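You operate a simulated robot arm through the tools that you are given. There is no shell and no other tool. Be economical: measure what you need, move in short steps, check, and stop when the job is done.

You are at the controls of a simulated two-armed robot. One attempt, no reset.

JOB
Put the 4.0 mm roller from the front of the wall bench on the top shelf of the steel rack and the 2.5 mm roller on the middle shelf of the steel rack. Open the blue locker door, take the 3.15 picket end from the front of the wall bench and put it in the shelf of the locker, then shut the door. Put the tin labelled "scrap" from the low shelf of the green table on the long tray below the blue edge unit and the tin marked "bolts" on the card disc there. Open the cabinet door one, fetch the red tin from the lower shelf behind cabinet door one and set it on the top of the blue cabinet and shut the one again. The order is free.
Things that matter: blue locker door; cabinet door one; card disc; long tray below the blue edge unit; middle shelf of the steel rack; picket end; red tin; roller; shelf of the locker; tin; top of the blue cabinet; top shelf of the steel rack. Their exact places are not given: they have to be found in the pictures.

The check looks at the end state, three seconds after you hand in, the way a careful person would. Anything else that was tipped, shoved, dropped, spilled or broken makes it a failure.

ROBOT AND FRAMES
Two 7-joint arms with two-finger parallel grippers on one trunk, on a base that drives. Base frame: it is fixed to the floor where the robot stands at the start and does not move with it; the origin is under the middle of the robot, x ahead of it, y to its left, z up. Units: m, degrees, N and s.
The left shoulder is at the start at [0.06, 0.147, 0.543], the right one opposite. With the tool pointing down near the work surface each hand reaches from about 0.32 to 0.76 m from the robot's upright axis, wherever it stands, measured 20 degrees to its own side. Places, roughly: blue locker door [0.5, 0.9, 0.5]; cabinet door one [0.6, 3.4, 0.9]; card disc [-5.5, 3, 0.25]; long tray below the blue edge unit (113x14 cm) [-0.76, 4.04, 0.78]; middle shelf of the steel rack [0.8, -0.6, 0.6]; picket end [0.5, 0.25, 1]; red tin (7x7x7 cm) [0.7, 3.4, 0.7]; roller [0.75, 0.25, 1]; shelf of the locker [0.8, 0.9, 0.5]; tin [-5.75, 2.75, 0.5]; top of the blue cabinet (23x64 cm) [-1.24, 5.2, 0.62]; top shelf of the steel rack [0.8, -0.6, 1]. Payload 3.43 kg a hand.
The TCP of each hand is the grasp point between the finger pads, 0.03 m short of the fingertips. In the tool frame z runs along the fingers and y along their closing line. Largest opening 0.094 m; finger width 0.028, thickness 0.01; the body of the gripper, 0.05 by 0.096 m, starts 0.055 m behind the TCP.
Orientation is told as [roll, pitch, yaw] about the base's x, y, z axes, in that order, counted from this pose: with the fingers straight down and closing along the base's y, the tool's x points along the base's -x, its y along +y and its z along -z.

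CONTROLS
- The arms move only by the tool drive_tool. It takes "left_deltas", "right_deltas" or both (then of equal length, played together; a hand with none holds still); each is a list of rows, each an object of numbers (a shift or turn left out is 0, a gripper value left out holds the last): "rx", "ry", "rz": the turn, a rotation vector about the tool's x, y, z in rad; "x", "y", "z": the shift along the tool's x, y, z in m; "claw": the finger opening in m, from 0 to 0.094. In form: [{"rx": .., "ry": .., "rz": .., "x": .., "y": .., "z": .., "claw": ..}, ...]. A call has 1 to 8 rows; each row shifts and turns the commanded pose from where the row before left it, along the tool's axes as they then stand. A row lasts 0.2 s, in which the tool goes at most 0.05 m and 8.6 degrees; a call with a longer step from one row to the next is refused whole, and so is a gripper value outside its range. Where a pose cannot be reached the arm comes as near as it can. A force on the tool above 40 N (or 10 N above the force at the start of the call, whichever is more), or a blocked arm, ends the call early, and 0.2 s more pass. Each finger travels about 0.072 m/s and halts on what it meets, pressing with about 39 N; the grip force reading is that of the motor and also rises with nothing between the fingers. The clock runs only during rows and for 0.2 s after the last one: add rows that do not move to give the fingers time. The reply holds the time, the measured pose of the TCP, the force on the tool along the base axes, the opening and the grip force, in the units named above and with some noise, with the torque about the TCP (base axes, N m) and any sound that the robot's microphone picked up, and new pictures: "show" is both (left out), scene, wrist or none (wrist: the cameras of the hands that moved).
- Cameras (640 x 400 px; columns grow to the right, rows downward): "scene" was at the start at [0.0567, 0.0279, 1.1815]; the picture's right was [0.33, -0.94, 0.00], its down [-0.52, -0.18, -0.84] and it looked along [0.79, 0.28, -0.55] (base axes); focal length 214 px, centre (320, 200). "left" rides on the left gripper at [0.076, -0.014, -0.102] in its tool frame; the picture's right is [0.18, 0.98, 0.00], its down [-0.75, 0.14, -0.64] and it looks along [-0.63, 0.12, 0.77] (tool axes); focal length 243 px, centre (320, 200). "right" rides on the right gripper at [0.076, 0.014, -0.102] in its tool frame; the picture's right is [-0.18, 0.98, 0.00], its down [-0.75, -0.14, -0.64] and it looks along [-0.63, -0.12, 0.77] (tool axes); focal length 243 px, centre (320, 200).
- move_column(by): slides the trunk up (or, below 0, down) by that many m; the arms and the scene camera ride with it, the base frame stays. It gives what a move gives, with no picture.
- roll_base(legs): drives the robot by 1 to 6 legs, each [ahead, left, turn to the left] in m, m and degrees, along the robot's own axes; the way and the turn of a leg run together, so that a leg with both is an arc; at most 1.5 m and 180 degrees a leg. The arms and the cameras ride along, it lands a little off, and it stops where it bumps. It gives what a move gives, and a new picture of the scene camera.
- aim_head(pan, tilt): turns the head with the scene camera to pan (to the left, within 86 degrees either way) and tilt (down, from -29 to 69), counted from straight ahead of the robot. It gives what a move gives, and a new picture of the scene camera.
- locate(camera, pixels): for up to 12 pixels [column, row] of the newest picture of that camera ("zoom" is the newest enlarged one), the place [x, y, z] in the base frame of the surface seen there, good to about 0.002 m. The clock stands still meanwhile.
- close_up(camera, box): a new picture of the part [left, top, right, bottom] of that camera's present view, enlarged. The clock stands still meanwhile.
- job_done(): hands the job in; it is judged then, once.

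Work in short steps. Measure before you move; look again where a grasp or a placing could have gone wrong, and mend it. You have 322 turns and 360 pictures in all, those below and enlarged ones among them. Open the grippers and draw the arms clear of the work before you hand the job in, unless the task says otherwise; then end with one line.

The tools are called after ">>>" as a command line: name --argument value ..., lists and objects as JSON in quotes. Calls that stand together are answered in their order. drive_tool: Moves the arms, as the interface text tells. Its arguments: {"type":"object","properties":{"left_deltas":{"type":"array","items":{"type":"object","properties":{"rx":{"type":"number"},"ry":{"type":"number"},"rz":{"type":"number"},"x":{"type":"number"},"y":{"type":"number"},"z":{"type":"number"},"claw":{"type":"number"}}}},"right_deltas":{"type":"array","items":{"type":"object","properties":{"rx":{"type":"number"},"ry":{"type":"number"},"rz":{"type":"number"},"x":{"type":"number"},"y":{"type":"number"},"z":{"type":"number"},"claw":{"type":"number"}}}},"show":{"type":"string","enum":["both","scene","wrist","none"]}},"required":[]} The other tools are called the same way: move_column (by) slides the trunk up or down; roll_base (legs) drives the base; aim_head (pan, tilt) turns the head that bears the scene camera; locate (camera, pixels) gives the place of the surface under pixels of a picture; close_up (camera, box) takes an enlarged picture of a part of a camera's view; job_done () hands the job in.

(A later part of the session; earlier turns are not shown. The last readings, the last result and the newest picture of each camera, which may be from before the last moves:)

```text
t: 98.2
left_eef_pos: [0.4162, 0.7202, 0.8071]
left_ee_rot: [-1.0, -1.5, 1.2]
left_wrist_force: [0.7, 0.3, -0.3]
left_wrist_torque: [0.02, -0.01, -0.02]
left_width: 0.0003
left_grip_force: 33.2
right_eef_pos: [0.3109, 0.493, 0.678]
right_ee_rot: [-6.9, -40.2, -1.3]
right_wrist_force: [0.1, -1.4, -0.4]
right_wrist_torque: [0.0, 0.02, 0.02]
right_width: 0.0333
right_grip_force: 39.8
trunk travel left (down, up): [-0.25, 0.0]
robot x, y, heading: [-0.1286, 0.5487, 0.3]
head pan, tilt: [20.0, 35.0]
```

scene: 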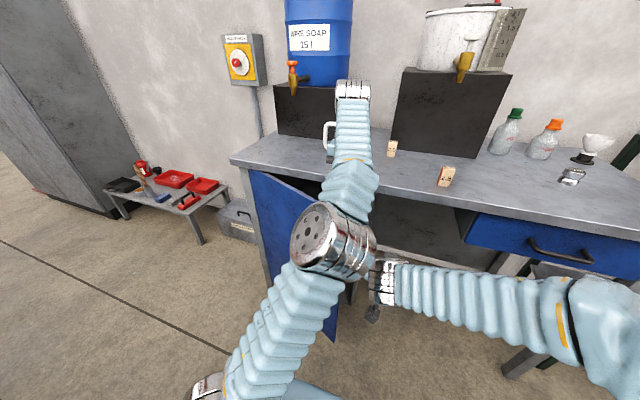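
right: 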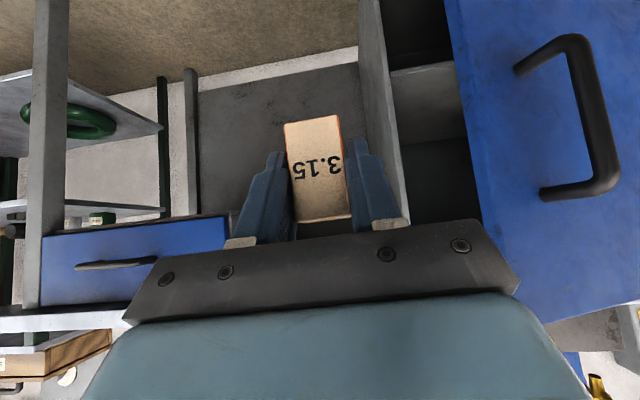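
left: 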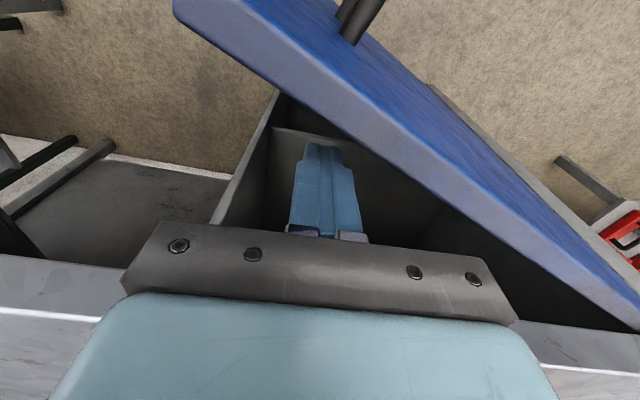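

The left arm is pressing on the right arm: the right hand drifted 5 cm. I move the right hand away to the right before sweeping.

>>> drive_tool --right_deltas '[{"y": -0.03}, {"y": -0.045}, {"y": -0.045}, {"y": -0.045}, {}]' --show "both"

```text
t: 99.4
left_eef_pos: [0.4184, 0.7118, 0.7962]
left_ee_rot: [0.4, -0.4, 0.6]
left_wrist_force: [0.6, 0.4, -1.2]
left_wrist_torque: [0.02, -0.04, 0.03]
left_width: 0.0002
left_grip_force: 32.9
right_eef_pos: [0.3081, 0.3761, 0.7143]
right_ee_rot: [-2.4, -43.6, 0.5]
right_wrist_force: [-0.2, -0.4, -0.5]
right_wrist_torque: [0.02, -0.02, 0.02]
right_width: 0.0329
right_grip_force: 39.1
trunk travel left (down, up): [-0.25, 0.0]
robot x, y, heading: [-0.1245, 0.5508, 0.4]
head pan, tilt: [20.0, 35.0]
```

scene: 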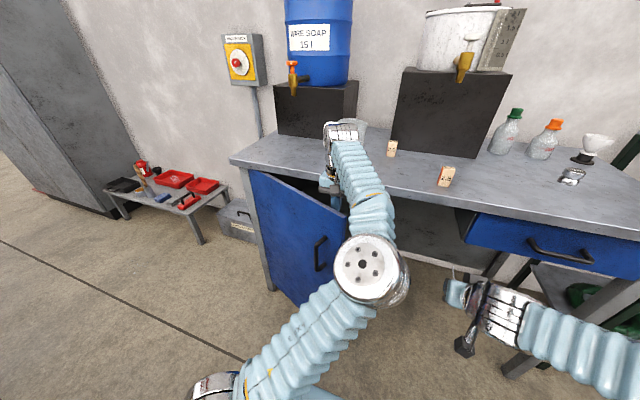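
right: 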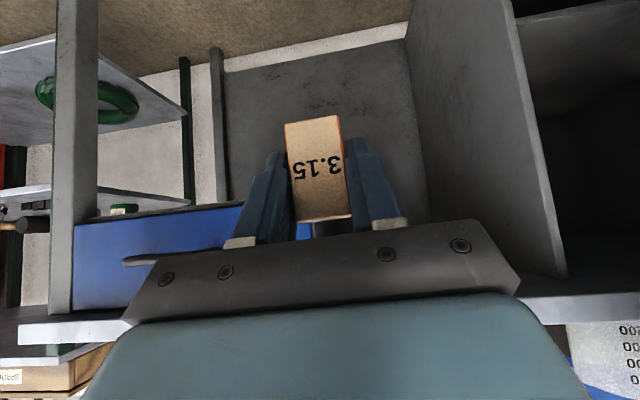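

Now I sweep the left fingers toward the robot and left along the door arc.

>>> drive_tool --left_deltas '[{"x": 0.017, "y": 0.006}, {"x": 0.017, "y": 0.006}, {"x": 0.017, "y": 0.006}, {"x": 0.017, "y": 0.007}, {"x": 0.0215, "y": 0.0135}, {"x": 0.0215, "y": 0.0135}, {"x": 0.0215, "y": 0.0135}, {"x": 0.0215, "y": 0.0135}]' --show "both"

```text
t: 101.2
left_eef_pos: [0.2633, 0.79, 0.7967]
left_ee_rot: [0.5, -0.5, 0.6]
left_wrist_force: [-0.3, -0.8, 0.3]
left_wrist_torque: [0.01, 0.01, -0.02]
left_width: 0.0
left_grip_force: 32.6
right_eef_pos: [0.3084, 0.3755, 0.7143]
right_ee_rot: [-2.4, -43.5, 0.5]
right_wrist_force: [-0.1, -0.1, -0.8]
right_wrist_torque: [0.01, 0.02, 0.0]
right_width: 0.0331
right_grip_force: 39.2
trunk travel left (down, up): [-0.25, 0.0]
robot x, y, heading: [-0.1265, 0.5508, 0.6]
head pan, tilt: [20.0, 35.0]
```

scene: 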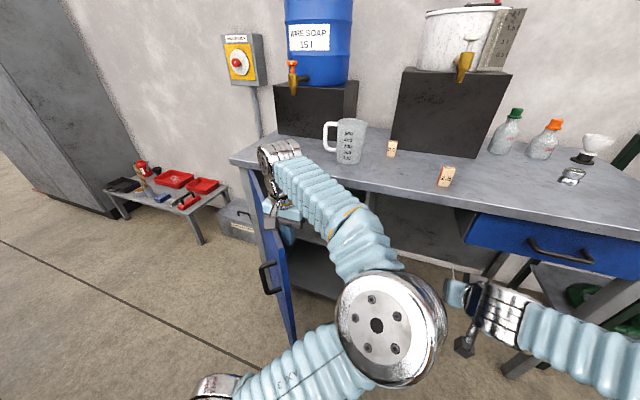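
left: 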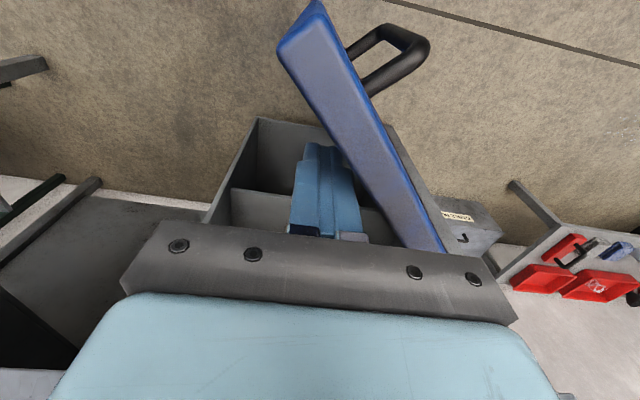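

It works well: the door is at about 50°. I continue the arc.

>>> drive_tool --left_deltas '[{"x": 0.0227, "y": 0.0253}, {"x": 0.0227, "y": 0.0253}, {"x": 0.0227, "y": 0.0253}, {"x": 0.0157, "y": 0.0303}, {"x": 0.0157, "y": 0.0303}, {"x": 0.0157, "y": 0.0303}, {"x": 0.008, "y": 0.035}, {"x": 0.008, "y": 0.035}]' --show "both"

```text
t: 103.0
left_eef_pos: [0.1283, 1.0258, 0.8011]
left_ee_rot: [0.5, -0.5, 0.5]
left_wrist_force: [-0.6, 0.8, -0.3]
left_wrist_torque: [0.0, 0.02, -0.03]
left_width: 0.0
left_grip_force: 32.7
right_eef_pos: [0.3077, 0.3742, 0.7143]
right_ee_rot: [-2.3, -43.7, 0.5]
right_wrist_force: [0.7, 0.0, 0.0]
right_wrist_torque: [0.03, -0.02, 0.03]
right_width: 0.0334
right_grip_force: 38.5
trunk travel left (down, up): [-0.25, 0.0]
robot x, y, heading: [-0.1292, 0.5504, -0.0]
head pan, tilt: [20.0, 35.0]
```

scene: 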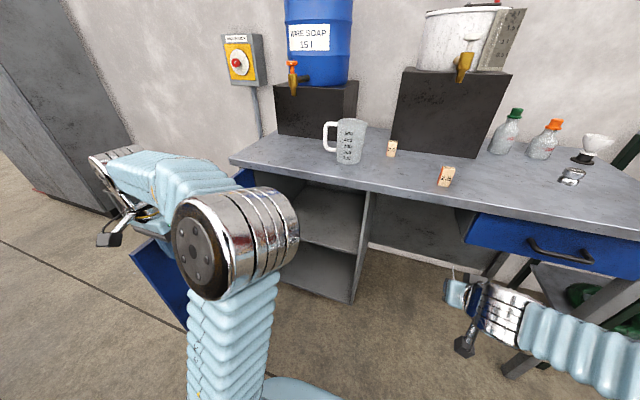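
left: 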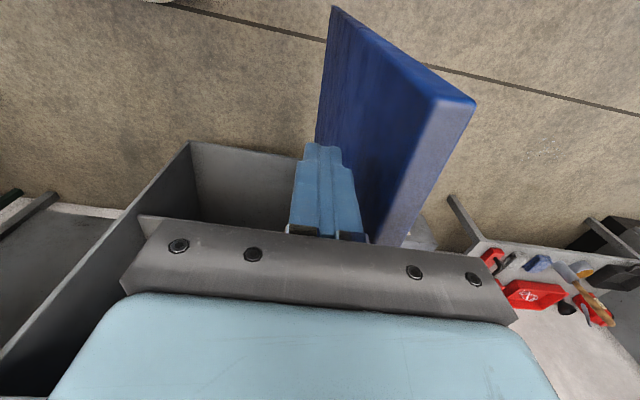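

The door is wide open and the shelf is visible. I measure the door and the shelf.

>>> locate --camera "left" --pixels '[[440, 105], [400, 230], [335, 20], [325, 130]]'

>>> locate --camera "scene" --pixels '[[330, 235], [310, 215], [345, 240], [310, 240], [340, 255], [350, 300], [160, 280], [240, 172], [365, 200], [300, 250]]'

```text
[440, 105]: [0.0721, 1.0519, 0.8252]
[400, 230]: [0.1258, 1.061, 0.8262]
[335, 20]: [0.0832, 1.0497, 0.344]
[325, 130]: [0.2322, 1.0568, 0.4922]
```

```text
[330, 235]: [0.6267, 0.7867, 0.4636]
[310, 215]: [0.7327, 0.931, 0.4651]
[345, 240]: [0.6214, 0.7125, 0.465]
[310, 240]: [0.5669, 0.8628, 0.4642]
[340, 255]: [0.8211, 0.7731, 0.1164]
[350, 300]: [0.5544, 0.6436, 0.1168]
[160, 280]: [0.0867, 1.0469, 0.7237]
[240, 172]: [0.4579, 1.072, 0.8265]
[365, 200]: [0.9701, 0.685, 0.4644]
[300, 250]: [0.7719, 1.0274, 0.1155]
```

The door stands at about 88°. I push it a few degrees further, then lift the left hand out and move the right hand toward the opening.

>>> drive_tool --left_deltas '[{"y": 0.03}, {"y": 0.03}, {"y": 0.02}, {"y": -0.03}, {"z": -0.05}, {"z": -0.05}, {}]' --show "scene"

```text
t: 104.6
left_eef_pos: [0.1234, 1.063, 0.9011]
left_ee_rot: [0.5, -0.5, 0.6]
left_wrist_force: [0.4, -0.3, 0.6]
left_wrist_torque: [0.03, -0.02, -0.02]
left_width: 0.0002
left_grip_force: 33.5
left hand out of reach, approached as far as the arm can: row 3
right_eef_pos: [0.3078, 0.3758, 0.7134]
right_ee_rot: [-2.3, -43.6, 0.5]
right_wrist_force: [0.0, 0.1, 0.0]
right_wrist_torque: [-0.02, -0.03, 0.02]
right_width: 0.0332
right_grip_force: 39.4
trunk travel left (down, up): [-0.25, 0.0]
robot x, y, heading: [-0.1257, 0.5515, 0.3]
head pan, tilt: [20.0, 35.0]
```

scene: 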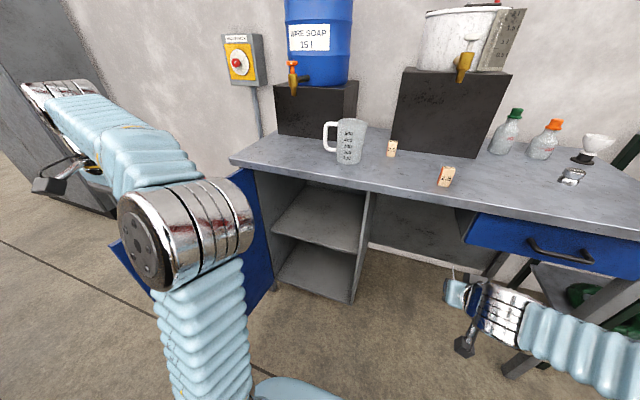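

I bring the left hand back inward and then shift the base 0.15 m left.

>>> drive_tool --left_deltas '[{"y": -0.045, "z": -0.015}, {"y": -0.045, "z": -0.015}, {"y": -0.045, "z": -0.015}, {"y": -0.045, "z": -0.015}]' --show "none"

>>> roll_base --legs '[[0, 0.15, 0]]'

>>> drive_tool --right_deltas '[{"y": 0.04}, {"y": 0.04}, {"y": 0.04}, {}]' --show "wrist"

```text
t: 105.6
left_eef_pos: [0.1259, 0.8859, 0.9552]
left_ee_rot: [0.4, -0.5, 0.6]
left_wrist_force: [1.0, 0.3, 0.4]
left_wrist_torque: [-0.03, 0.01, 0.03]
left_width: 0.0002
left_grip_force: 33.3
right_eef_pos: [0.3085, 0.3746, 0.7142]
right_ee_rot: [-2.4, -43.5, 0.5]
right_wrist_force: [-0.5, 0.1, -0.9]
right_wrist_torque: [0.04, 0.0, 0.05]
right_width: 0.0333
right_grip_force: 39.2
trunk travel left (down, up): [-0.25, 0.0]
robot x, y, heading: [-0.127, 0.5486, 0.2]
head pan, tilt: [20.0, 35.0]
```

```text
t: 106.9
left_eef_pos: [0.1245, 1.0325, 0.9545]
left_ee_rot: [0.6, -0.6, 0.6]
left_wrist_force: [1.2, -0.5, -0.7]
left_wrist_torque: [0.03, -0.02, -0.02]
left_width: 0.0
left_grip_force: 33.3
right_eef_pos: [0.3076, 0.5241, 0.7139]
right_ee_rot: [-2.3, -43.6, 0.6]
right_wrist_force: [1.0, 0.1, -1.4]
right_wrist_torque: [-0.01, 0.0, -0.01]
right_width: 0.0331
right_grip_force: 38.9
trunk travel left (down, up): [-0.25, 0.0]
robot x, y, heading: [-0.1301, 0.6954, 0.3]
head pan, tilt: [20.0, 35.0]
```

scene: 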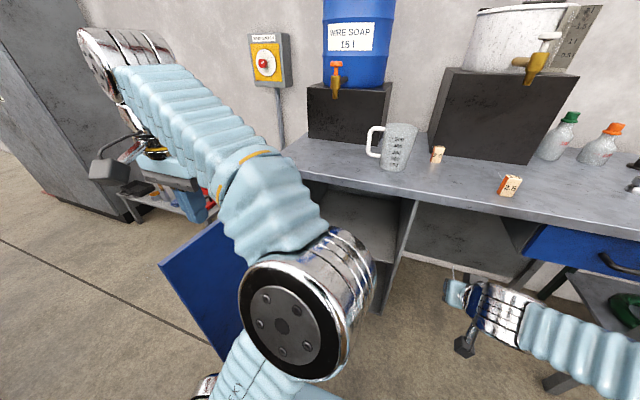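

```text
t: 107.9
left_eef_pos: [0.1251, 1.0335, 0.9554]
left_ee_rot: [0.5, -0.4, 0.6]
left_wrist_force: [-0.1, 0.5, -0.1]
left_wrist_torque: [-0.04, 0.01, 0.0]
left_width: 0.0002
left_grip_force: 32.5
right_eef_pos: [0.3104, 0.6444, 0.7101]
right_ee_rot: [-2.3, -43.6, 0.5]
right_wrist_force: [0.3, 0.1, -0.6]
right_wrist_torque: [-0.03, 0.02, -0.02]
right_width: 0.033
right_grip_force: 38.9
trunk travel left (down, up): [-0.25, 0.0]
robot x, y, heading: [-0.1274, 0.7021, 0.4]
head pan, tilt: [20.0, 35.0]
```

right: 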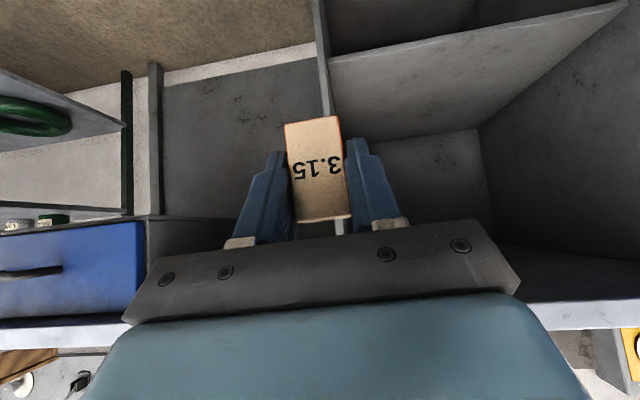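

The left elbow sits right in front of the robot. I locate it before moving the right hand in there.

>>> locate --camera "scene" --pixels '[[310, 260], [285, 320], [365, 270], [240, 180], [345, 300], [270, 215]]'

```text
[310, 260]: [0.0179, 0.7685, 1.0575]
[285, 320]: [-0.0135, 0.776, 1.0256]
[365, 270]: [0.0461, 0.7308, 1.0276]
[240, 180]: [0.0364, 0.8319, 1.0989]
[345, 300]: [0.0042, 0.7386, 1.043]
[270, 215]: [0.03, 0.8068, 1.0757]
```

The elbow is high (z about 1.0), so the space below is free. I move the right hand in front of the shelf opening and level the roll.

>>> drive_tool --right_deltas '[{"x": -0.0043, "y": 0.0257, "z": 0.0317, "rx": -0.0048, "rz": 0.0046}, {"x": -0.0043, "y": 0.0257, "z": 0.0317, "rx": -0.0048, "rz": 0.0046}, {"x": -0.0043, "y": 0.0257, "z": 0.0317, "rx": -0.0048, "rz": 0.0046}, {"x": -0.0043, "y": 0.0257, "z": 0.0317, "rx": -0.0048, "rz": 0.0046}, {"x": -0.0043, "y": 0.0257, "z": 0.0317, "rx": -0.0048, "rz": 0.0046}, {"x": -0.0043, "y": 0.0257, "z": 0.0317, "rx": -0.0048, "rz": 0.0046}, {}]' --show "both"

>>> locate --camera "right" --pixels '[[250, 60], [320, 60], [400, 60], [320, 90], [250, 110], [380, 130]]'

```text
t: 109.5
left_eef_pos: [0.123, 1.0332, 0.9545]
left_ee_rot: [0.5, -0.5, 0.7]
left_wrist_force: [-0.2, -0.1, -0.9]
left_wrist_torque: [-0.03, -0.01, 0.01]
left_width: 0.0
left_grip_force: 33.2
right_eef_pos: [0.4609, 0.7955, 0.5894]
right_ee_rot: [0.7, -43.6, -1.6]
right_wrist_force: [-0.3, -0.5, -0.3]
right_wrist_torque: [0.02, -0.02, 0.02]
right_width: 0.0332
right_grip_force: 39.1
trunk travel left (down, up): [-0.25, 0.0]
robot x, y, heading: [-0.1296, 0.6983, 0.4]
head pan, tilt: [20.0, 35.0]
```

scene: 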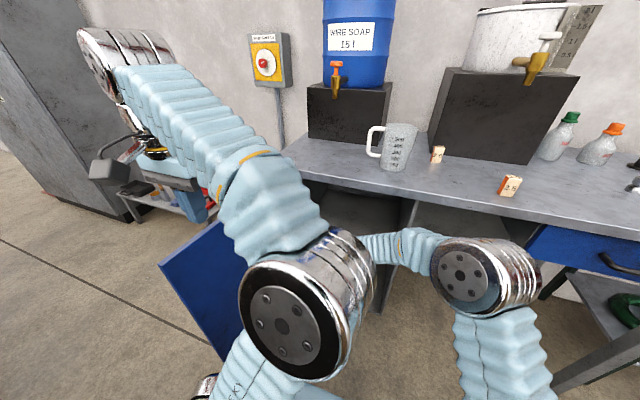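
right: 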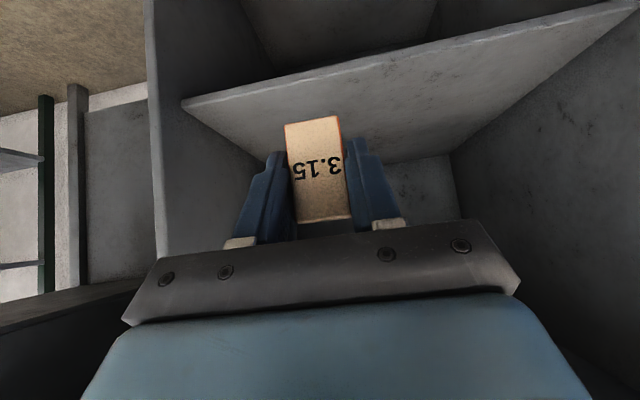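

```text
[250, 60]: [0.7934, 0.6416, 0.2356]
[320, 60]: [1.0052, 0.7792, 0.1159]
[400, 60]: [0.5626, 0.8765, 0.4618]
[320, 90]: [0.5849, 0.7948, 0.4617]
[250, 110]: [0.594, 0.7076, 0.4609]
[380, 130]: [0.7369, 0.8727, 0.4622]
```

The shelf is at z 0.462 with its front edge at x 0.56. I move in over it.

>>> drive_tool --right_deltas '[{"x": -0.0263, "z": 0.0355, "y": 0.001}, {"x": -0.0263, "z": 0.0355, "y": 0.001}, {"x": -0.0263, "z": 0.0355, "y": 0.001}, {"x": -0.0263, "z": 0.0355, "y": 0.001}, {}]' --show "wrist"

>>> locate --camera "right" --pixels '[[250, 60], [320, 60], [400, 60], [320, 90], [320, 20]]'

```text
t: 110.7
left_eef_pos: [0.1247, 1.0333, 0.955]
left_ee_rot: [0.4, -0.6, 0.7]
left_wrist_force: [0.2, 0.0, -0.1]
left_wrist_torque: [0.01, 0.03, 0.01]
left_width: 0.0001
left_grip_force: 32.8
right_eef_pos: [0.6344, 0.7969, 0.5581]
right_ee_rot: [0.9, -43.5, -1.6]
right_wrist_force: [-1.0, -0.7, 0.5]
right_wrist_torque: [0.03, 0.0, -0.01]
right_width: 0.0332
right_grip_force: 38.9
trunk travel left (down, up): [-0.25, 0.0]
robot x, y, heading: [-0.1304, 0.6983, 0.3]
head pan, tilt: [20.0, 35.0]
```

right: 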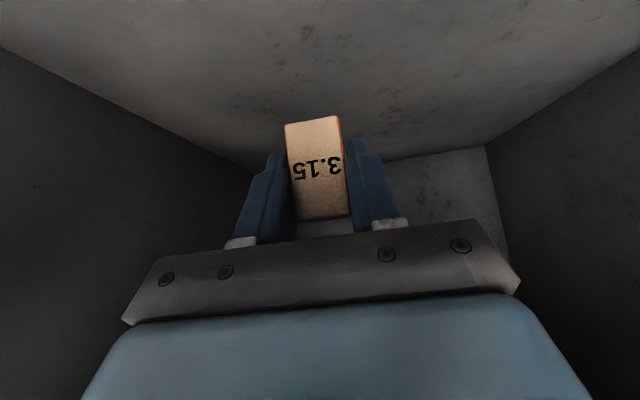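

```text
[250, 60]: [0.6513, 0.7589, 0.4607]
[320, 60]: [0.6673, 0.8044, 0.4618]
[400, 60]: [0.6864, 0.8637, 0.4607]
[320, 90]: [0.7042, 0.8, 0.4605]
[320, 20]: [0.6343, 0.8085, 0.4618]
```

I lower to the shelf gently.

>>> drive_tool --right_deltas '[{"x": 0.0182, "z": 0.0192}, {"x": 0.0182, "z": 0.0192}, {"x": 0.003, "z": 0.003}, {}]' --show "wrist"

```text
t: 111.7
left_eef_pos: [0.1247, 1.0342, 0.9556]
left_ee_rot: [0.4, -0.6, 0.7]
left_wrist_force: [-0.6, -0.1, 0.4]
left_wrist_torque: [0.01, 0.01, 0.0]
left_width: 0.0
left_grip_force: 32.8
right_eef_pos: [0.6342, 0.7952, 0.502]
right_ee_rot: [0.8, -43.7, -1.7]
right_wrist_force: [0.6, -0.8, -0.3]
right_wrist_torque: [-0.02, -0.03, 0.02]
right_width: 0.0331
right_grip_force: 38.8
trunk travel left (down, up): [-0.25, 0.0]
robot x, y, heading: [-0.1306, 0.6995, 0.1]
head pan, tilt: [20.0, 35.0]
```

right: 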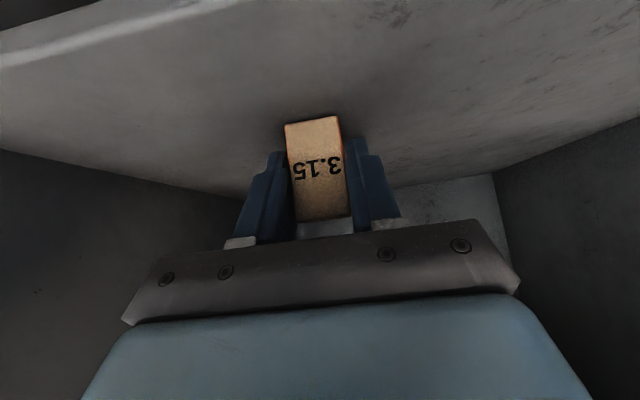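

I go 3 to 4 mm further until it touches, then open.

>>> drive_tool --right_deltas '[{"x": 0.0022, "z": 0.0023}, {}, {"claw": 0.04}, {"claw": 0.055}, {"claw": 0.065}, {}]' --show "wrist"

```text
t: 113.1
left_eef_pos: [0.124, 1.0358, 0.9551]
left_ee_rot: [0.6, -0.5, 0.6]
left_wrist_force: [0.4, 0.2, 0.8]
left_wrist_torque: [0.03, -0.01, 0.02]
left_width: 0.0
left_grip_force: 33.4
right_eef_pos: [0.6339, 0.7955, 0.4983]
right_ee_rot: [0.8, -43.6, -1.6]
right_wrist_force: [-1.0, 0.0, -1.0]
right_wrist_torque: [0.01, -0.01, -0.01]
right_width: 0.0649
right_grip_force: 0.0
trunk travel left (down, up): [-0.25, 0.0]
robot x, y, heading: [-0.1325, 0.7017, 0.5]
head pan, tilt: [20.0, 35.0]
```

right: 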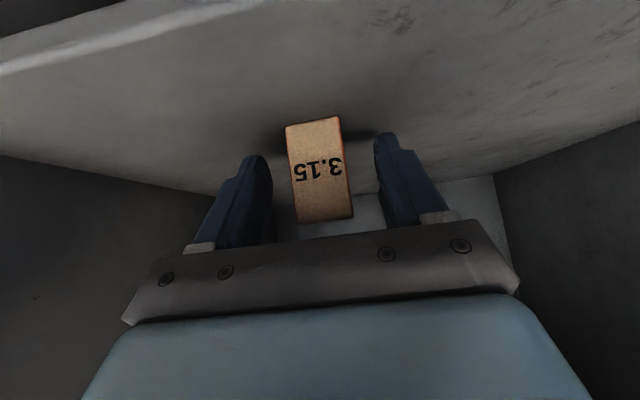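

The picket stands on the shelf. I withdraw the right hand.

>>> drive_tool --right_deltas '[{"z": -0.045}, {"z": -0.045}, {"x": 0.0345, "z": -0.0335}, {"x": 0.0345, "z": -0.0335}, {"x": 0.0345, "z": -0.0335}, {"x": 0.0345, "z": -0.0335}, {}]' --show "both"

```text
t: 114.6
left_eef_pos: [0.1208, 1.0447, 0.9521]
left_ee_rot: [-1.4, -1.0, 1.6]
left_wrist_force: [-0.4, 0.1, 0.5]
left_wrist_torque: [0.03, 0.0, 0.02]
left_width: 0.0
left_grip_force: 32.8
right_eef_pos: [0.435, 0.701, 0.5369]
right_ee_rot: [1.9, -39.6, -14.4]
right_wrist_force: [-1.0, -0.4, -0.8]
right_wrist_torque: [0.02, 0.03, 0.0]
right_width: 0.065
right_grip_force: 0.1
trunk travel left (down, up): [-0.25, 0.0]
robot x, y, heading: [-0.13, 0.6963, 0.5]
head pan, tilt: [20.0, 35.0]
stopped in row 7 (right hand): the arm was blocked; the commanded pose is now the measured one
```

scene: 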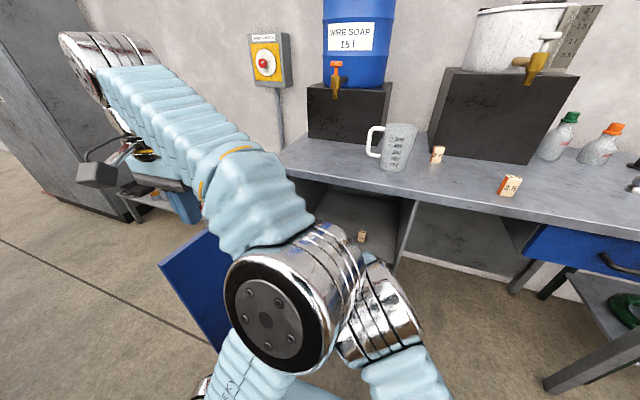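
right: 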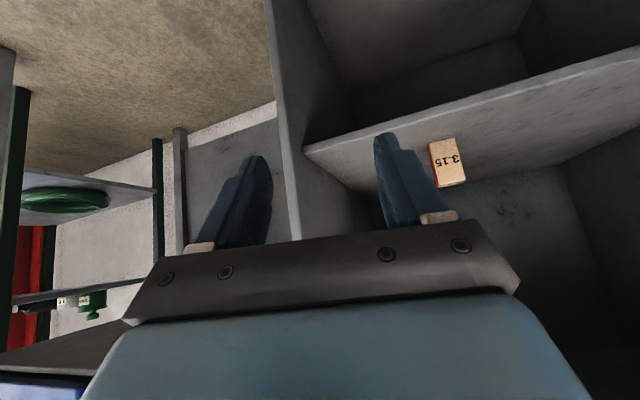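

The picket stays on the shelf at (362,236), and the elbows touched each other. I move the right hand right and away to untangle.

>>> drive_tool --right_deltas '[{"y": -0.04}, {"y": -0.045}, {"y": -0.045}, {"y": -0.045}, {"y": -0.045}, {"y": -0.045}, {}]' --show "scene"

```text
t: 116.2
left_eef_pos: [0.1192, 1.0443, 0.9534]
left_ee_rot: [-1.4, -1.0, 1.5]
left_wrist_force: [-0.5, 0.8, -0.5]
left_wrist_torque: [0.03, -0.02, -0.02]
left_width: 0.0004
left_grip_force: 32.8
right_eef_pos: [0.3722, 0.4436, 0.532]
right_ee_rot: [1.9, -39.7, -14.2]
right_wrist_force: [0.3, -0.2, 0.8]
right_wrist_torque: [0.0, 0.0, -0.01]
right_width: 0.0652
right_grip_force: 0.1
trunk travel left (down, up): [-0.25, 0.0]
robot x, y, heading: [-0.1274, 0.7042, 0.2]
head pan, tilt: [20.0, 35.0]
```

scene: 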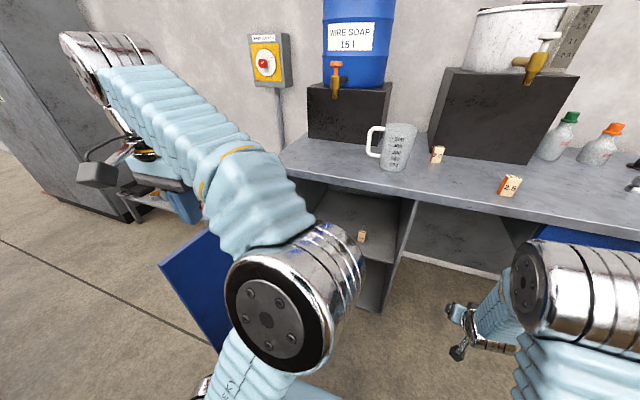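

The picket is fine. To shut the door I need the left hand on its outer side, so I back up 0.12 and shift left 0.1 first.

>>> roll_base --legs '[[-0.12, 0.1, 0]]'

>>> drive_tool --left_deltas '[{"y": 0.03, "x": -0.03}, {"y": 0.03, "x": -0.035}, {"y": 0.02, "x": -0.035}, {"x": -0.03}, {}]' --show "both"

```text
t: 117.6
left_eef_pos: [-0.0018, 1.142, 0.9535]
left_ee_rot: [-1.3, -0.9, 1.5]
left_wrist_force: [0.6, 0.4, 0.4]
left_wrist_torque: [0.01, 0.01, -0.02]
left_width: 0.0
left_grip_force: 33.0
right_eef_pos: [0.2496, 0.5404, 0.533]
right_ee_rot: [1.9, -39.7, -14.3]
right_wrist_force: [0.1, -0.3, -0.4]
right_wrist_torque: [-0.01, -0.01, -0.01]
right_width: 0.065
right_grip_force: 0.0
trunk travel left (down, up): [-0.25, 0.0]
robot x, y, heading: [-0.2536, 0.7951, 0.5]
head pan, tilt: [20.0, 35.0]
```

scene: 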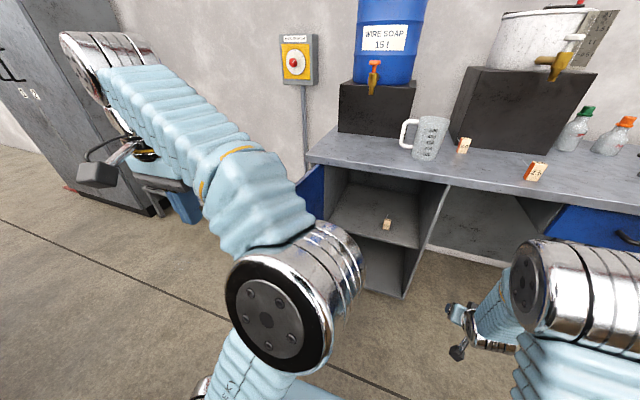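

```text
t: 118.8
left_eef_pos: [0.1249, 1.2252, 0.9546]
left_ee_rot: [-1.2, -1.1, 1.5]
left_wrist_force: [0.6, -0.4, 0.3]
left_wrist_torque: [-0.02, 0.0, 0.02]
left_width: 0.0001
left_grip_force: 33.3
right_eef_pos: [0.2494, 0.5414, 0.5338]
right_ee_rot: [1.9, -39.7, -14.4]
right_wrist_force: [-0.4, 0.1, 0.7]
right_wrist_torque: [-0.04, -0.01, -0.03]
right_width: 0.0649
right_grip_force: 0.0
trunk travel left (down, up): [-0.25, 0.0]
robot x, y, heading: [-0.2455, 0.7966, 0.3]
head pan, tilt: [20.0, 35.0]
```

scene: 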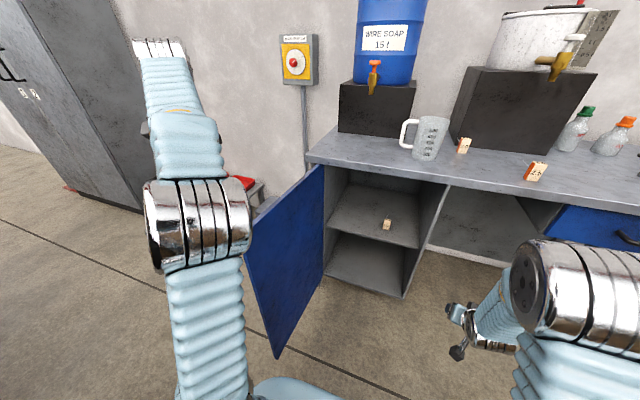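
left: 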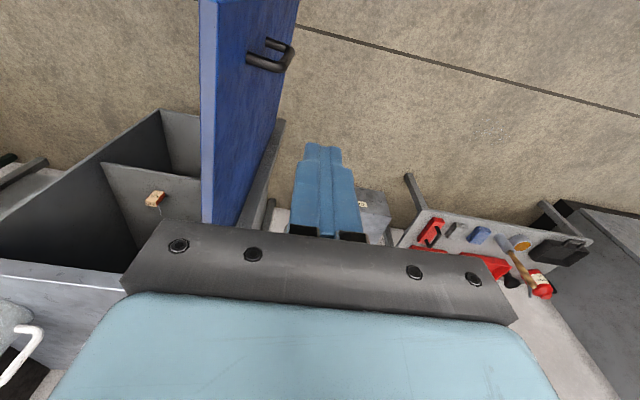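

The left hand is outside the door now. I lower it beside the outer face and start pushing the door closed.

>>> drive_tool --left_deltas '[{"z": 0.042}, {"z": 0.042}, {"z": 0.042}, {"z": 0.04}, {"y": -0.03}, {"y": -0.03}, {"y": -0.03}, {"y": -0.03}]' --show "both"

```text
t: 120.6
left_eef_pos: [0.1304, 1.0999, 0.7891]
left_ee_rot: [-1.5, -1.0, 1.6]
left_wrist_force: [-0.4, -1.1, 0.6]
left_wrist_torque: [-0.04, 0.03, 0.02]
left_width: 0.0002
left_grip_force: 33.0
right_eef_pos: [0.2506, 0.5419, 0.5337]
right_ee_rot: [1.9, -39.6, -14.3]
right_wrist_force: [-0.3, 0.0, 0.1]
right_wrist_torque: [0.0, 0.0, 0.03]
right_width: 0.0649
right_grip_force: 0.0
trunk travel left (down, up): [-0.25, 0.0]
robot x, y, heading: [-0.2532, 0.7957, 0.3]
head pan, tilt: [20.0, 35.0]
```

scene: 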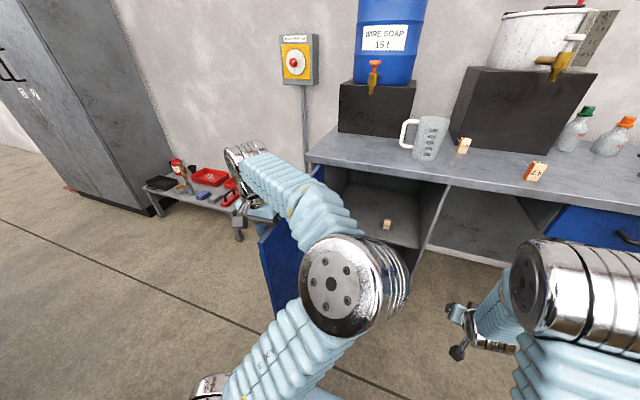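
left: 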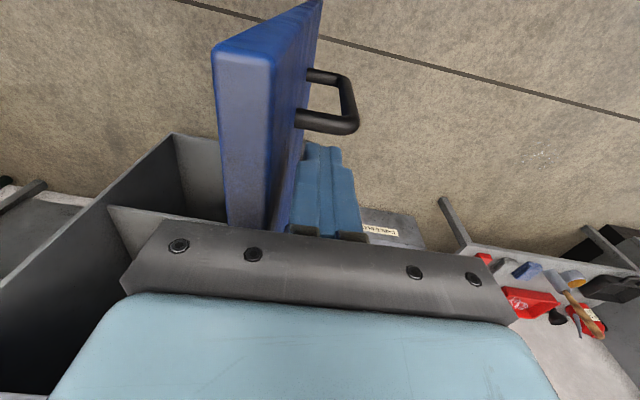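

I continue the closing arc.

>>> drive_tool --left_deltas '[{"y": -0.03}, {"y": -0.03}, {"y": -0.03}, {"y": -0.03, "x": -0.003}, {"x": -0.015, "y": -0.031}, {"x": -0.015, "y": -0.031}, {"x": -0.016, "y": -0.031}, {"x": -0.017, "y": -0.031}]' --show "both"

```text
t: 122.4
left_eef_pos: [0.2029, 0.8587, 0.7954]
left_ee_rot: [-1.3, -1.0, 1.5]
left_wrist_force: [-0.4, -0.7, -0.6]
left_wrist_torque: [0.0, -0.01, 0.01]
left_width: 0.0
left_grip_force: 32.9
right_eef_pos: [0.249, 0.5419, 0.5328]
right_ee_rot: [1.9, -39.7, -14.4]
right_wrist_force: [-0.5, 0.8, 0.3]
right_wrist_torque: [0.0, -0.03, -0.01]
right_width: 0.0652
right_grip_force: 0.1
trunk travel left (down, up): [-0.25, 0.0]
robot x, y, heading: [-0.2528, 0.7948, 0.4]
head pan, tilt: [20.0, 35.0]
```

scene: 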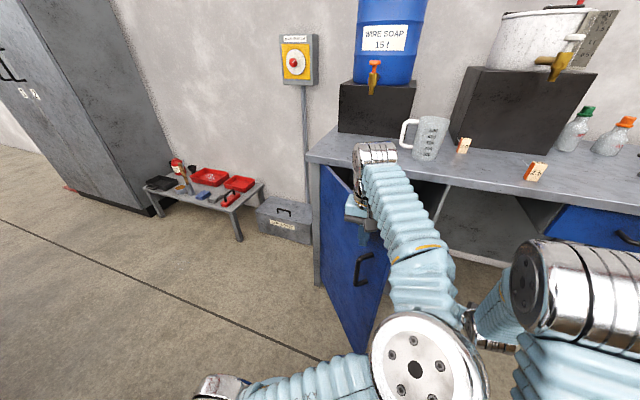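
left: 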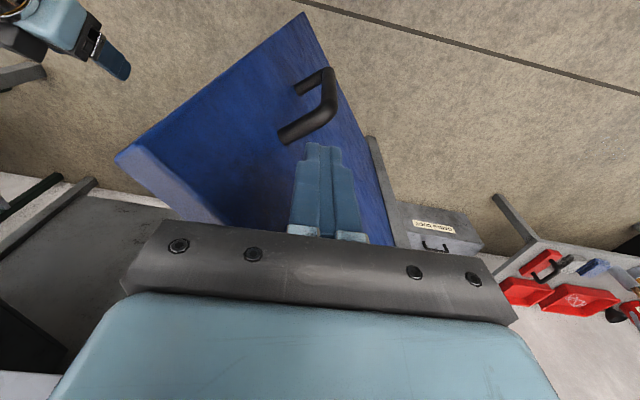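

I keep pushing to roughly 20°, keeping the hand clear of the bench edge.

>>> drive_tool --left_deltas '[{"x": -0.021, "y": -0.022}, {"x": -0.021, "y": -0.022}, {"x": -0.022, "y": -0.022}, {"x": -0.022, "y": -0.02}, {"x": -0.02, "y": -0.01}, {"x": -0.02, "y": -0.008}, {"x": -0.018, "y": -0.006}, {}]' --show "both"

```text
t: 124.2
left_eef_pos: [0.3179, 0.7872, 0.7787]
left_ee_rot: [-1.3, -1.1, 1.5]
left_wrist_force: [-0.6, -0.5, -0.8]
left_wrist_torque: [0.01, -0.01, -0.04]
left_width: 0.0001
left_grip_force: 33.0
left hand out of reach, approached as far as the arm can: row 5, 6, 7
right_eef_pos: [0.2493, 0.5416, 0.5327]
right_ee_rot: [1.9, -39.7, -14.3]
right_wrist_force: [0.0, 0.7, -0.1]
right_wrist_torque: [-0.01, 0.01, -0.02]
right_width: 0.0649
right_grip_force: 0.1
trunk travel left (down, up): [-0.25, 0.0]
robot x, y, heading: [-0.2548, 0.7971, 0.2]
head pan, tilt: [20.0, 35.0]
```

scene: 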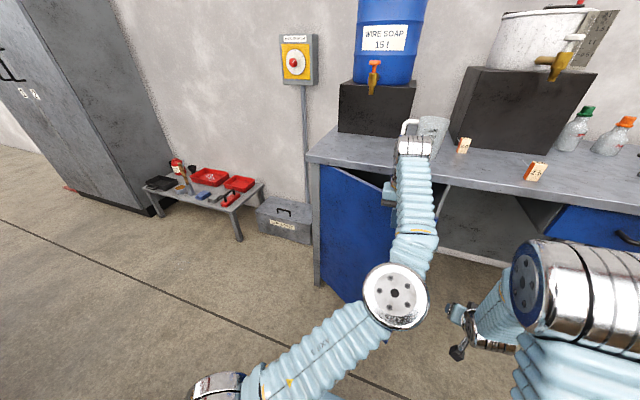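
left: 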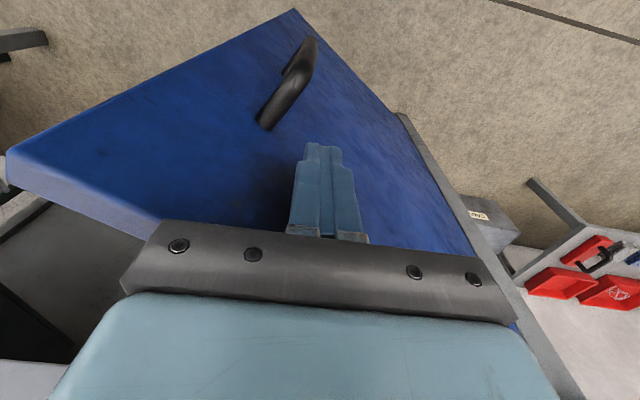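

Forward reach is used up at z 0.78. I tilt the left hand to 45° while pulling back slightly and lowering, for the final push.

>>> drive_tool --left_deltas '[{"x": 0.04}, {"ry": -0.13, "z": 0.02}, {"ry": -0.13, "z": 0.02}, {"ry": -0.13, "z": 0.02}, {"ry": -0.13, "z": 0.02}, {"ry": -0.13, "x": 0.02}, {"ry": -0.11, "x": 0.02}, {}]' --show "both"

```text
t: 125.6
left_eef_pos: [0.3086, 0.8699, 0.6593]
left_ee_rot: [-1.1, -35.5, 12.2]
left_wrist_force: [0.4, 0.2, 0.2]
left_wrist_torque: [0.02, 0.02, -0.02]
left_width: 0.0
left_grip_force: 33.5
right_eef_pos: [0.2514, 0.5251, 0.5425]
right_ee_rot: [4.5, -40.7, -18.6]
right_wrist_force: [1.3, -0.4, -1.1]
right_wrist_torque: [0.0, -0.02, -0.01]
right_width: 0.0652
right_grip_force: 0.0
trunk travel left (down, up): [-0.25, 0.0]
robot x, y, heading: [-0.2506, 0.7947, 0.5]
head pan, tilt: [20.0, 35.0]
stopped in row 7 (left hand): the arm was blocked; the commanded pose is now the measured one
```

scene: 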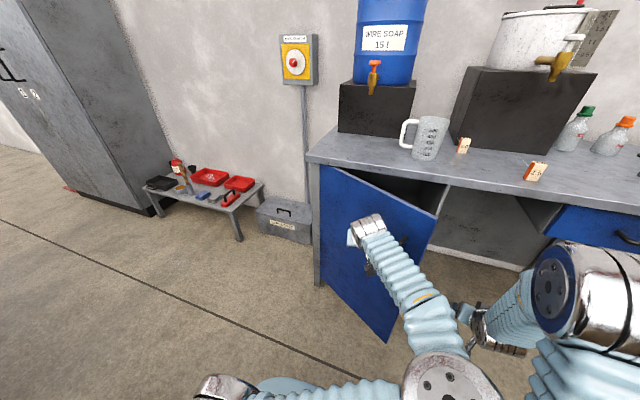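
left: 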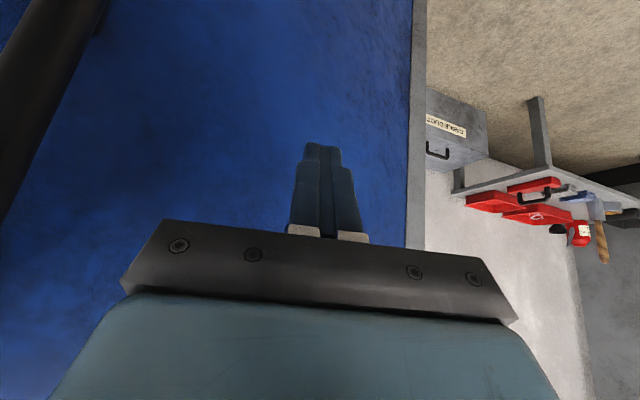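

The left elbow swung into the right arm again. I move the right hand well out to the right.

>>> drive_tool --right_deltas '[{"y": -0.045}, {"y": -0.045}, {"y": -0.045}, {"y": -0.045}, {"y": -0.045}, {"y": -0.03}, {}]' --show "scene"

```text
t: 127.2
left_eef_pos: [0.3083, 0.8703, 0.6586]
left_ee_rot: [-1.1, -35.2, 12.3]
left_wrist_force: [-0.3, 0.9, 0.9]
left_wrist_torque: [0.0, 0.02, -0.01]
left_width: 0.0
left_grip_force: 33.2
right_eef_pos: [0.1855, 0.2821, 0.5295]
right_ee_rot: [4.2, -40.6, -17.7]
right_wrist_force: [0.1, 0.2, 0.0]
right_wrist_torque: [0.02, -0.03, 0.03]
right_width: 0.0651
right_grip_force: 0.0
trunk travel left (down, up): [-0.25, 0.0]
robot x, y, heading: [-0.2541, 0.7982, 0.3]
head pan, tilt: [20.0, 35.0]
```

scene: 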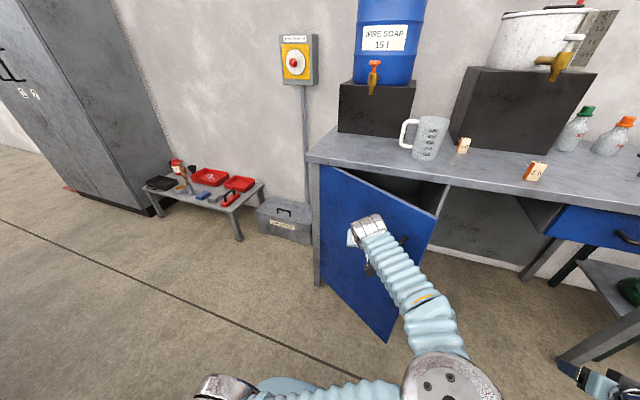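

I slide the left hand along the door face toward the handle side while pushing it in.

>>> drive_tool --left_deltas '[{"x": -0.0156, "y": -0.0297, "z": 0.0111}, {"x": -0.0156, "y": -0.0297, "z": 0.0111}, {"x": -0.0156, "y": -0.0297, "z": 0.0111}, {}]' --show "both"

```text
t: 128.2
left_eef_pos: [0.3772, 0.801, 0.6575]
left_ee_rot: [-1.1, -35.4, 12.1]
left_wrist_force: [-0.1, 1.0, -0.1]
left_wrist_torque: [0.0, -0.03, -0.01]
left_width: 0.0
left_grip_force: 33.3
left hand out of reach, approached as far as the arm can: row 3
right_eef_pos: [0.1858, 0.2829, 0.5292]
right_ee_rot: [4.2, -40.6, -17.7]
right_wrist_force: [0.2, 1.2, -0.4]
right_wrist_torque: [0.0, 0.01, 0.02]
right_width: 0.065
right_grip_force: 0.1
trunk travel left (down, up): [-0.25, 0.0]
robot x, y, heading: [-0.2521, 0.7956, 0.1]
head pan, tilt: [20.0, 35.0]
```

scene: 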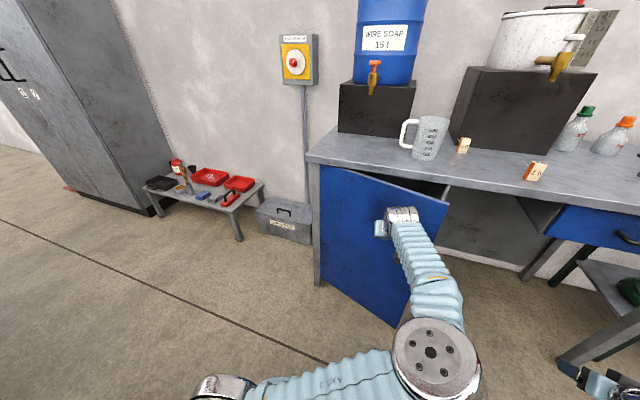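
left: 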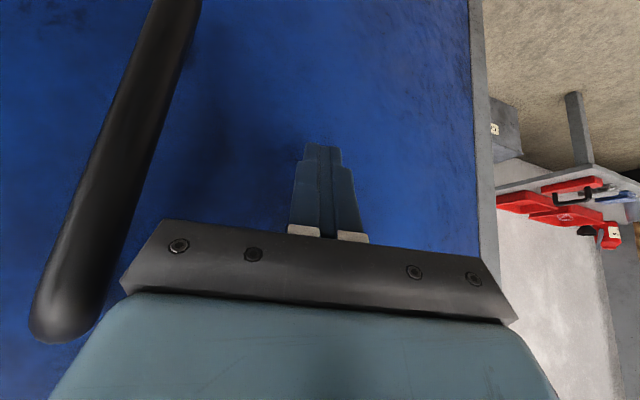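

At the reach limit I push with the base, driving forward 0.08 m.

>>> roll_base --legs '[[0.08, 0, 0]]'

>>> locate --camera "scene" --pixels '[[440, 230], [430, 210], [330, 200]]'

```text
t: 129.3
left_eef_pos: [0.4584, 0.8019, 0.6579]
left_ee_rot: [-1.2, -35.4, 12.0]
left_wrist_force: [-0.1, -0.6, 0.8]
left_wrist_torque: [-0.01, 0.0, -0.01]
left_width: 0.0
left_grip_force: 32.9
right_eef_pos: [0.2673, 0.2841, 0.5289]
right_ee_rot: [4.1, -40.6, -17.8]
right_wrist_force: [-0.9, -0.6, -0.3]
right_wrist_torque: [0.0, -0.03, 0.01]
right_width: 0.065
right_grip_force: 0.1
trunk travel left (down, up): [-0.25, 0.0]
robot x, y, heading: [-0.1742, 0.7962, 0.5]
head pan, tilt: [20.0, 35.0]
```

scene: 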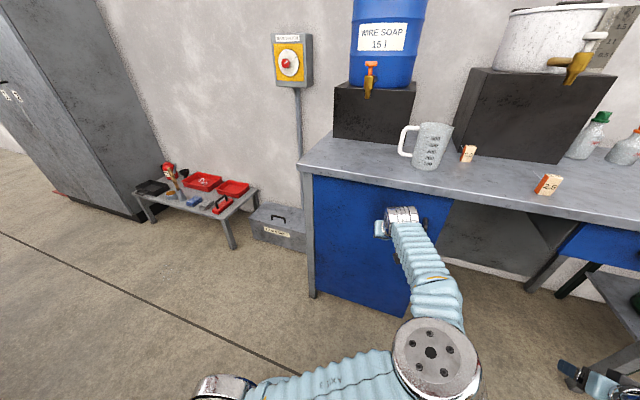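

```text
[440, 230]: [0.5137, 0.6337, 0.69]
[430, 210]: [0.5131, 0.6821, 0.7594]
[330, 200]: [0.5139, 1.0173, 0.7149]
```

The door face reads x 0.5137 at all points, so the locker is shut. I back off and bring the arms to a tucked pose for travel.

>>> roll_base --legs '[[-0.12, 0, 0]]'

>>> drive_tool --left_deltas '[{"x": 0.035, "z": -0.03}, {"x": 0.035, "z": -0.03}, {"x": 0.035, "z": -0.03}, {"rx": 0.12, "rz": 0.15}, {}]' --right_deltas '[{"x": -0.02, "z": -0.03, "rx": -0.05, "rz": -0.05}, {"x": -0.02, "z": -0.03, "rx": -0.06, "rz": -0.06}, {"x": -0.02, "z": -0.03, "rx": -0.06, "rz": -0.06}, {"x": -0.02, "z": -0.03}, {}]' --show "scene"

>>> aim_head --pan 80 --tilt 20

```text
t: 130.5
left_eef_pos: [0.3365, 0.8015, 0.657]
left_ee_rot: [-1.1, -35.4, 12.1]
left_wrist_force: [0.3, 0.1, 0.7]
left_wrist_torque: [0.01, 0.02, 0.02]
left_width: 0.0
left_grip_force: 33.2
right_eef_pos: [0.1446, 0.2837, 0.5293]
right_ee_rot: [4.2, -40.6, -17.8]
right_wrist_force: [-0.1, -0.4, 0.1]
right_wrist_torque: [0.0, 0.0, 0.01]
right_width: 0.0652
right_grip_force: 0.0
trunk travel left (down, up): [-0.25, 0.0]
robot x, y, heading: [-0.2937, 0.7923, 0.1]
head pan, tilt: [20.0, 35.0]
```

scene: 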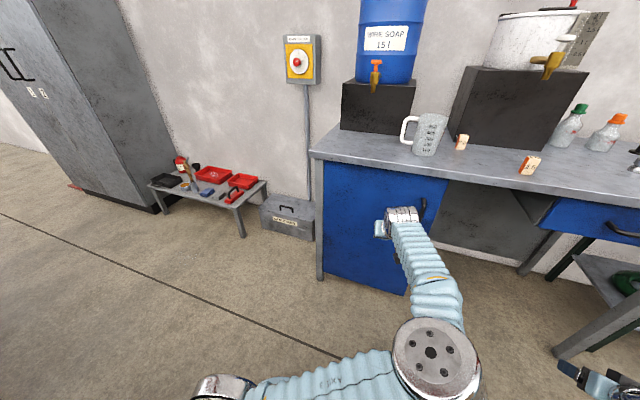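

```text
refused: row 4 steps farther than a row can; nothing moved
```

```text
t: 131.8
left_eef_pos: [0.3364, 0.7998, 0.6577]
left_ee_rot: [-1.3, -35.4, 12.1]
left_wrist_force: [-0.1, 0.1, 0.2]
left_wrist_torque: [0.0, -0.02, -0.04]
left_width: 0.0
left_grip_force: 33.1
right_eef_pos: [0.1449, 0.2831, 0.5286]
right_ee_rot: [4.2, -40.6, -17.9]
right_wrist_force: [0.4, 0.0, -0.1]
right_wrist_torque: [-0.01, 0.0, 0.01]
right_width: 0.065
right_grip_force: 0.1
trunk travel left (down, up): [-0.25, 0.0]
robot x, y, heading: [-0.2938, 0.7936, 0.4]
head pan, tilt: [80.0, 20.0]
```

scene: 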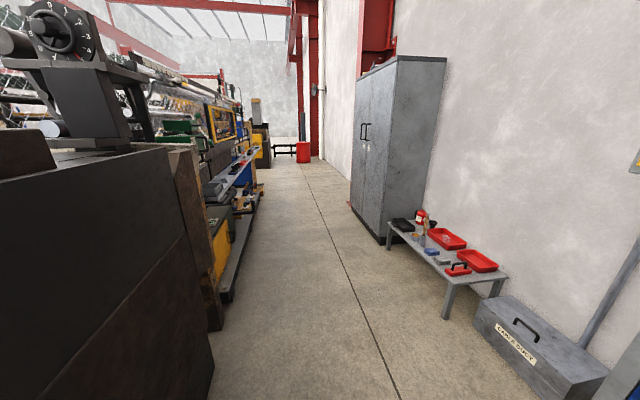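

The tall grey cabinet ahead must hold door one. I measure the aisle.

>>> locate --camera "scene" --pixels '[[213, 330], [222, 295], [365, 230], [390, 235], [365, 130], [445, 60], [410, 220], [340, 155], [270, 160], [445, 315], [360, 300], [300, 150]]'

>>> close_up --camera "scene" --box '[330, 40, 530, 300]'

```text
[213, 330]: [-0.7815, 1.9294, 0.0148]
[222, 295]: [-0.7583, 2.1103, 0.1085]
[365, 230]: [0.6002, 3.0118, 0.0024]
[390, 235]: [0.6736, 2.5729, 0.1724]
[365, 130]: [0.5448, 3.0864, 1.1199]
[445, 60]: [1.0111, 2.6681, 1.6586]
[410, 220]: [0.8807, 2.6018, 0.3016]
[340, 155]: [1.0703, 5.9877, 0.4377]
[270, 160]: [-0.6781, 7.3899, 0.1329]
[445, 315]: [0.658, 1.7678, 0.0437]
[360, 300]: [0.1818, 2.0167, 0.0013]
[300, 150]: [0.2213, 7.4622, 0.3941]
```

```text
1.54 times, centred on (430, 170) of scene
```

zoom: 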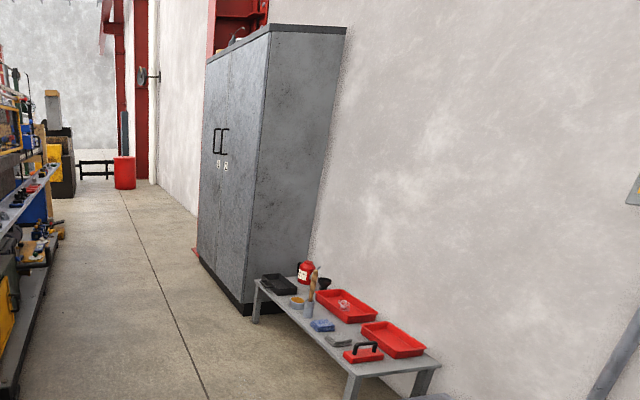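

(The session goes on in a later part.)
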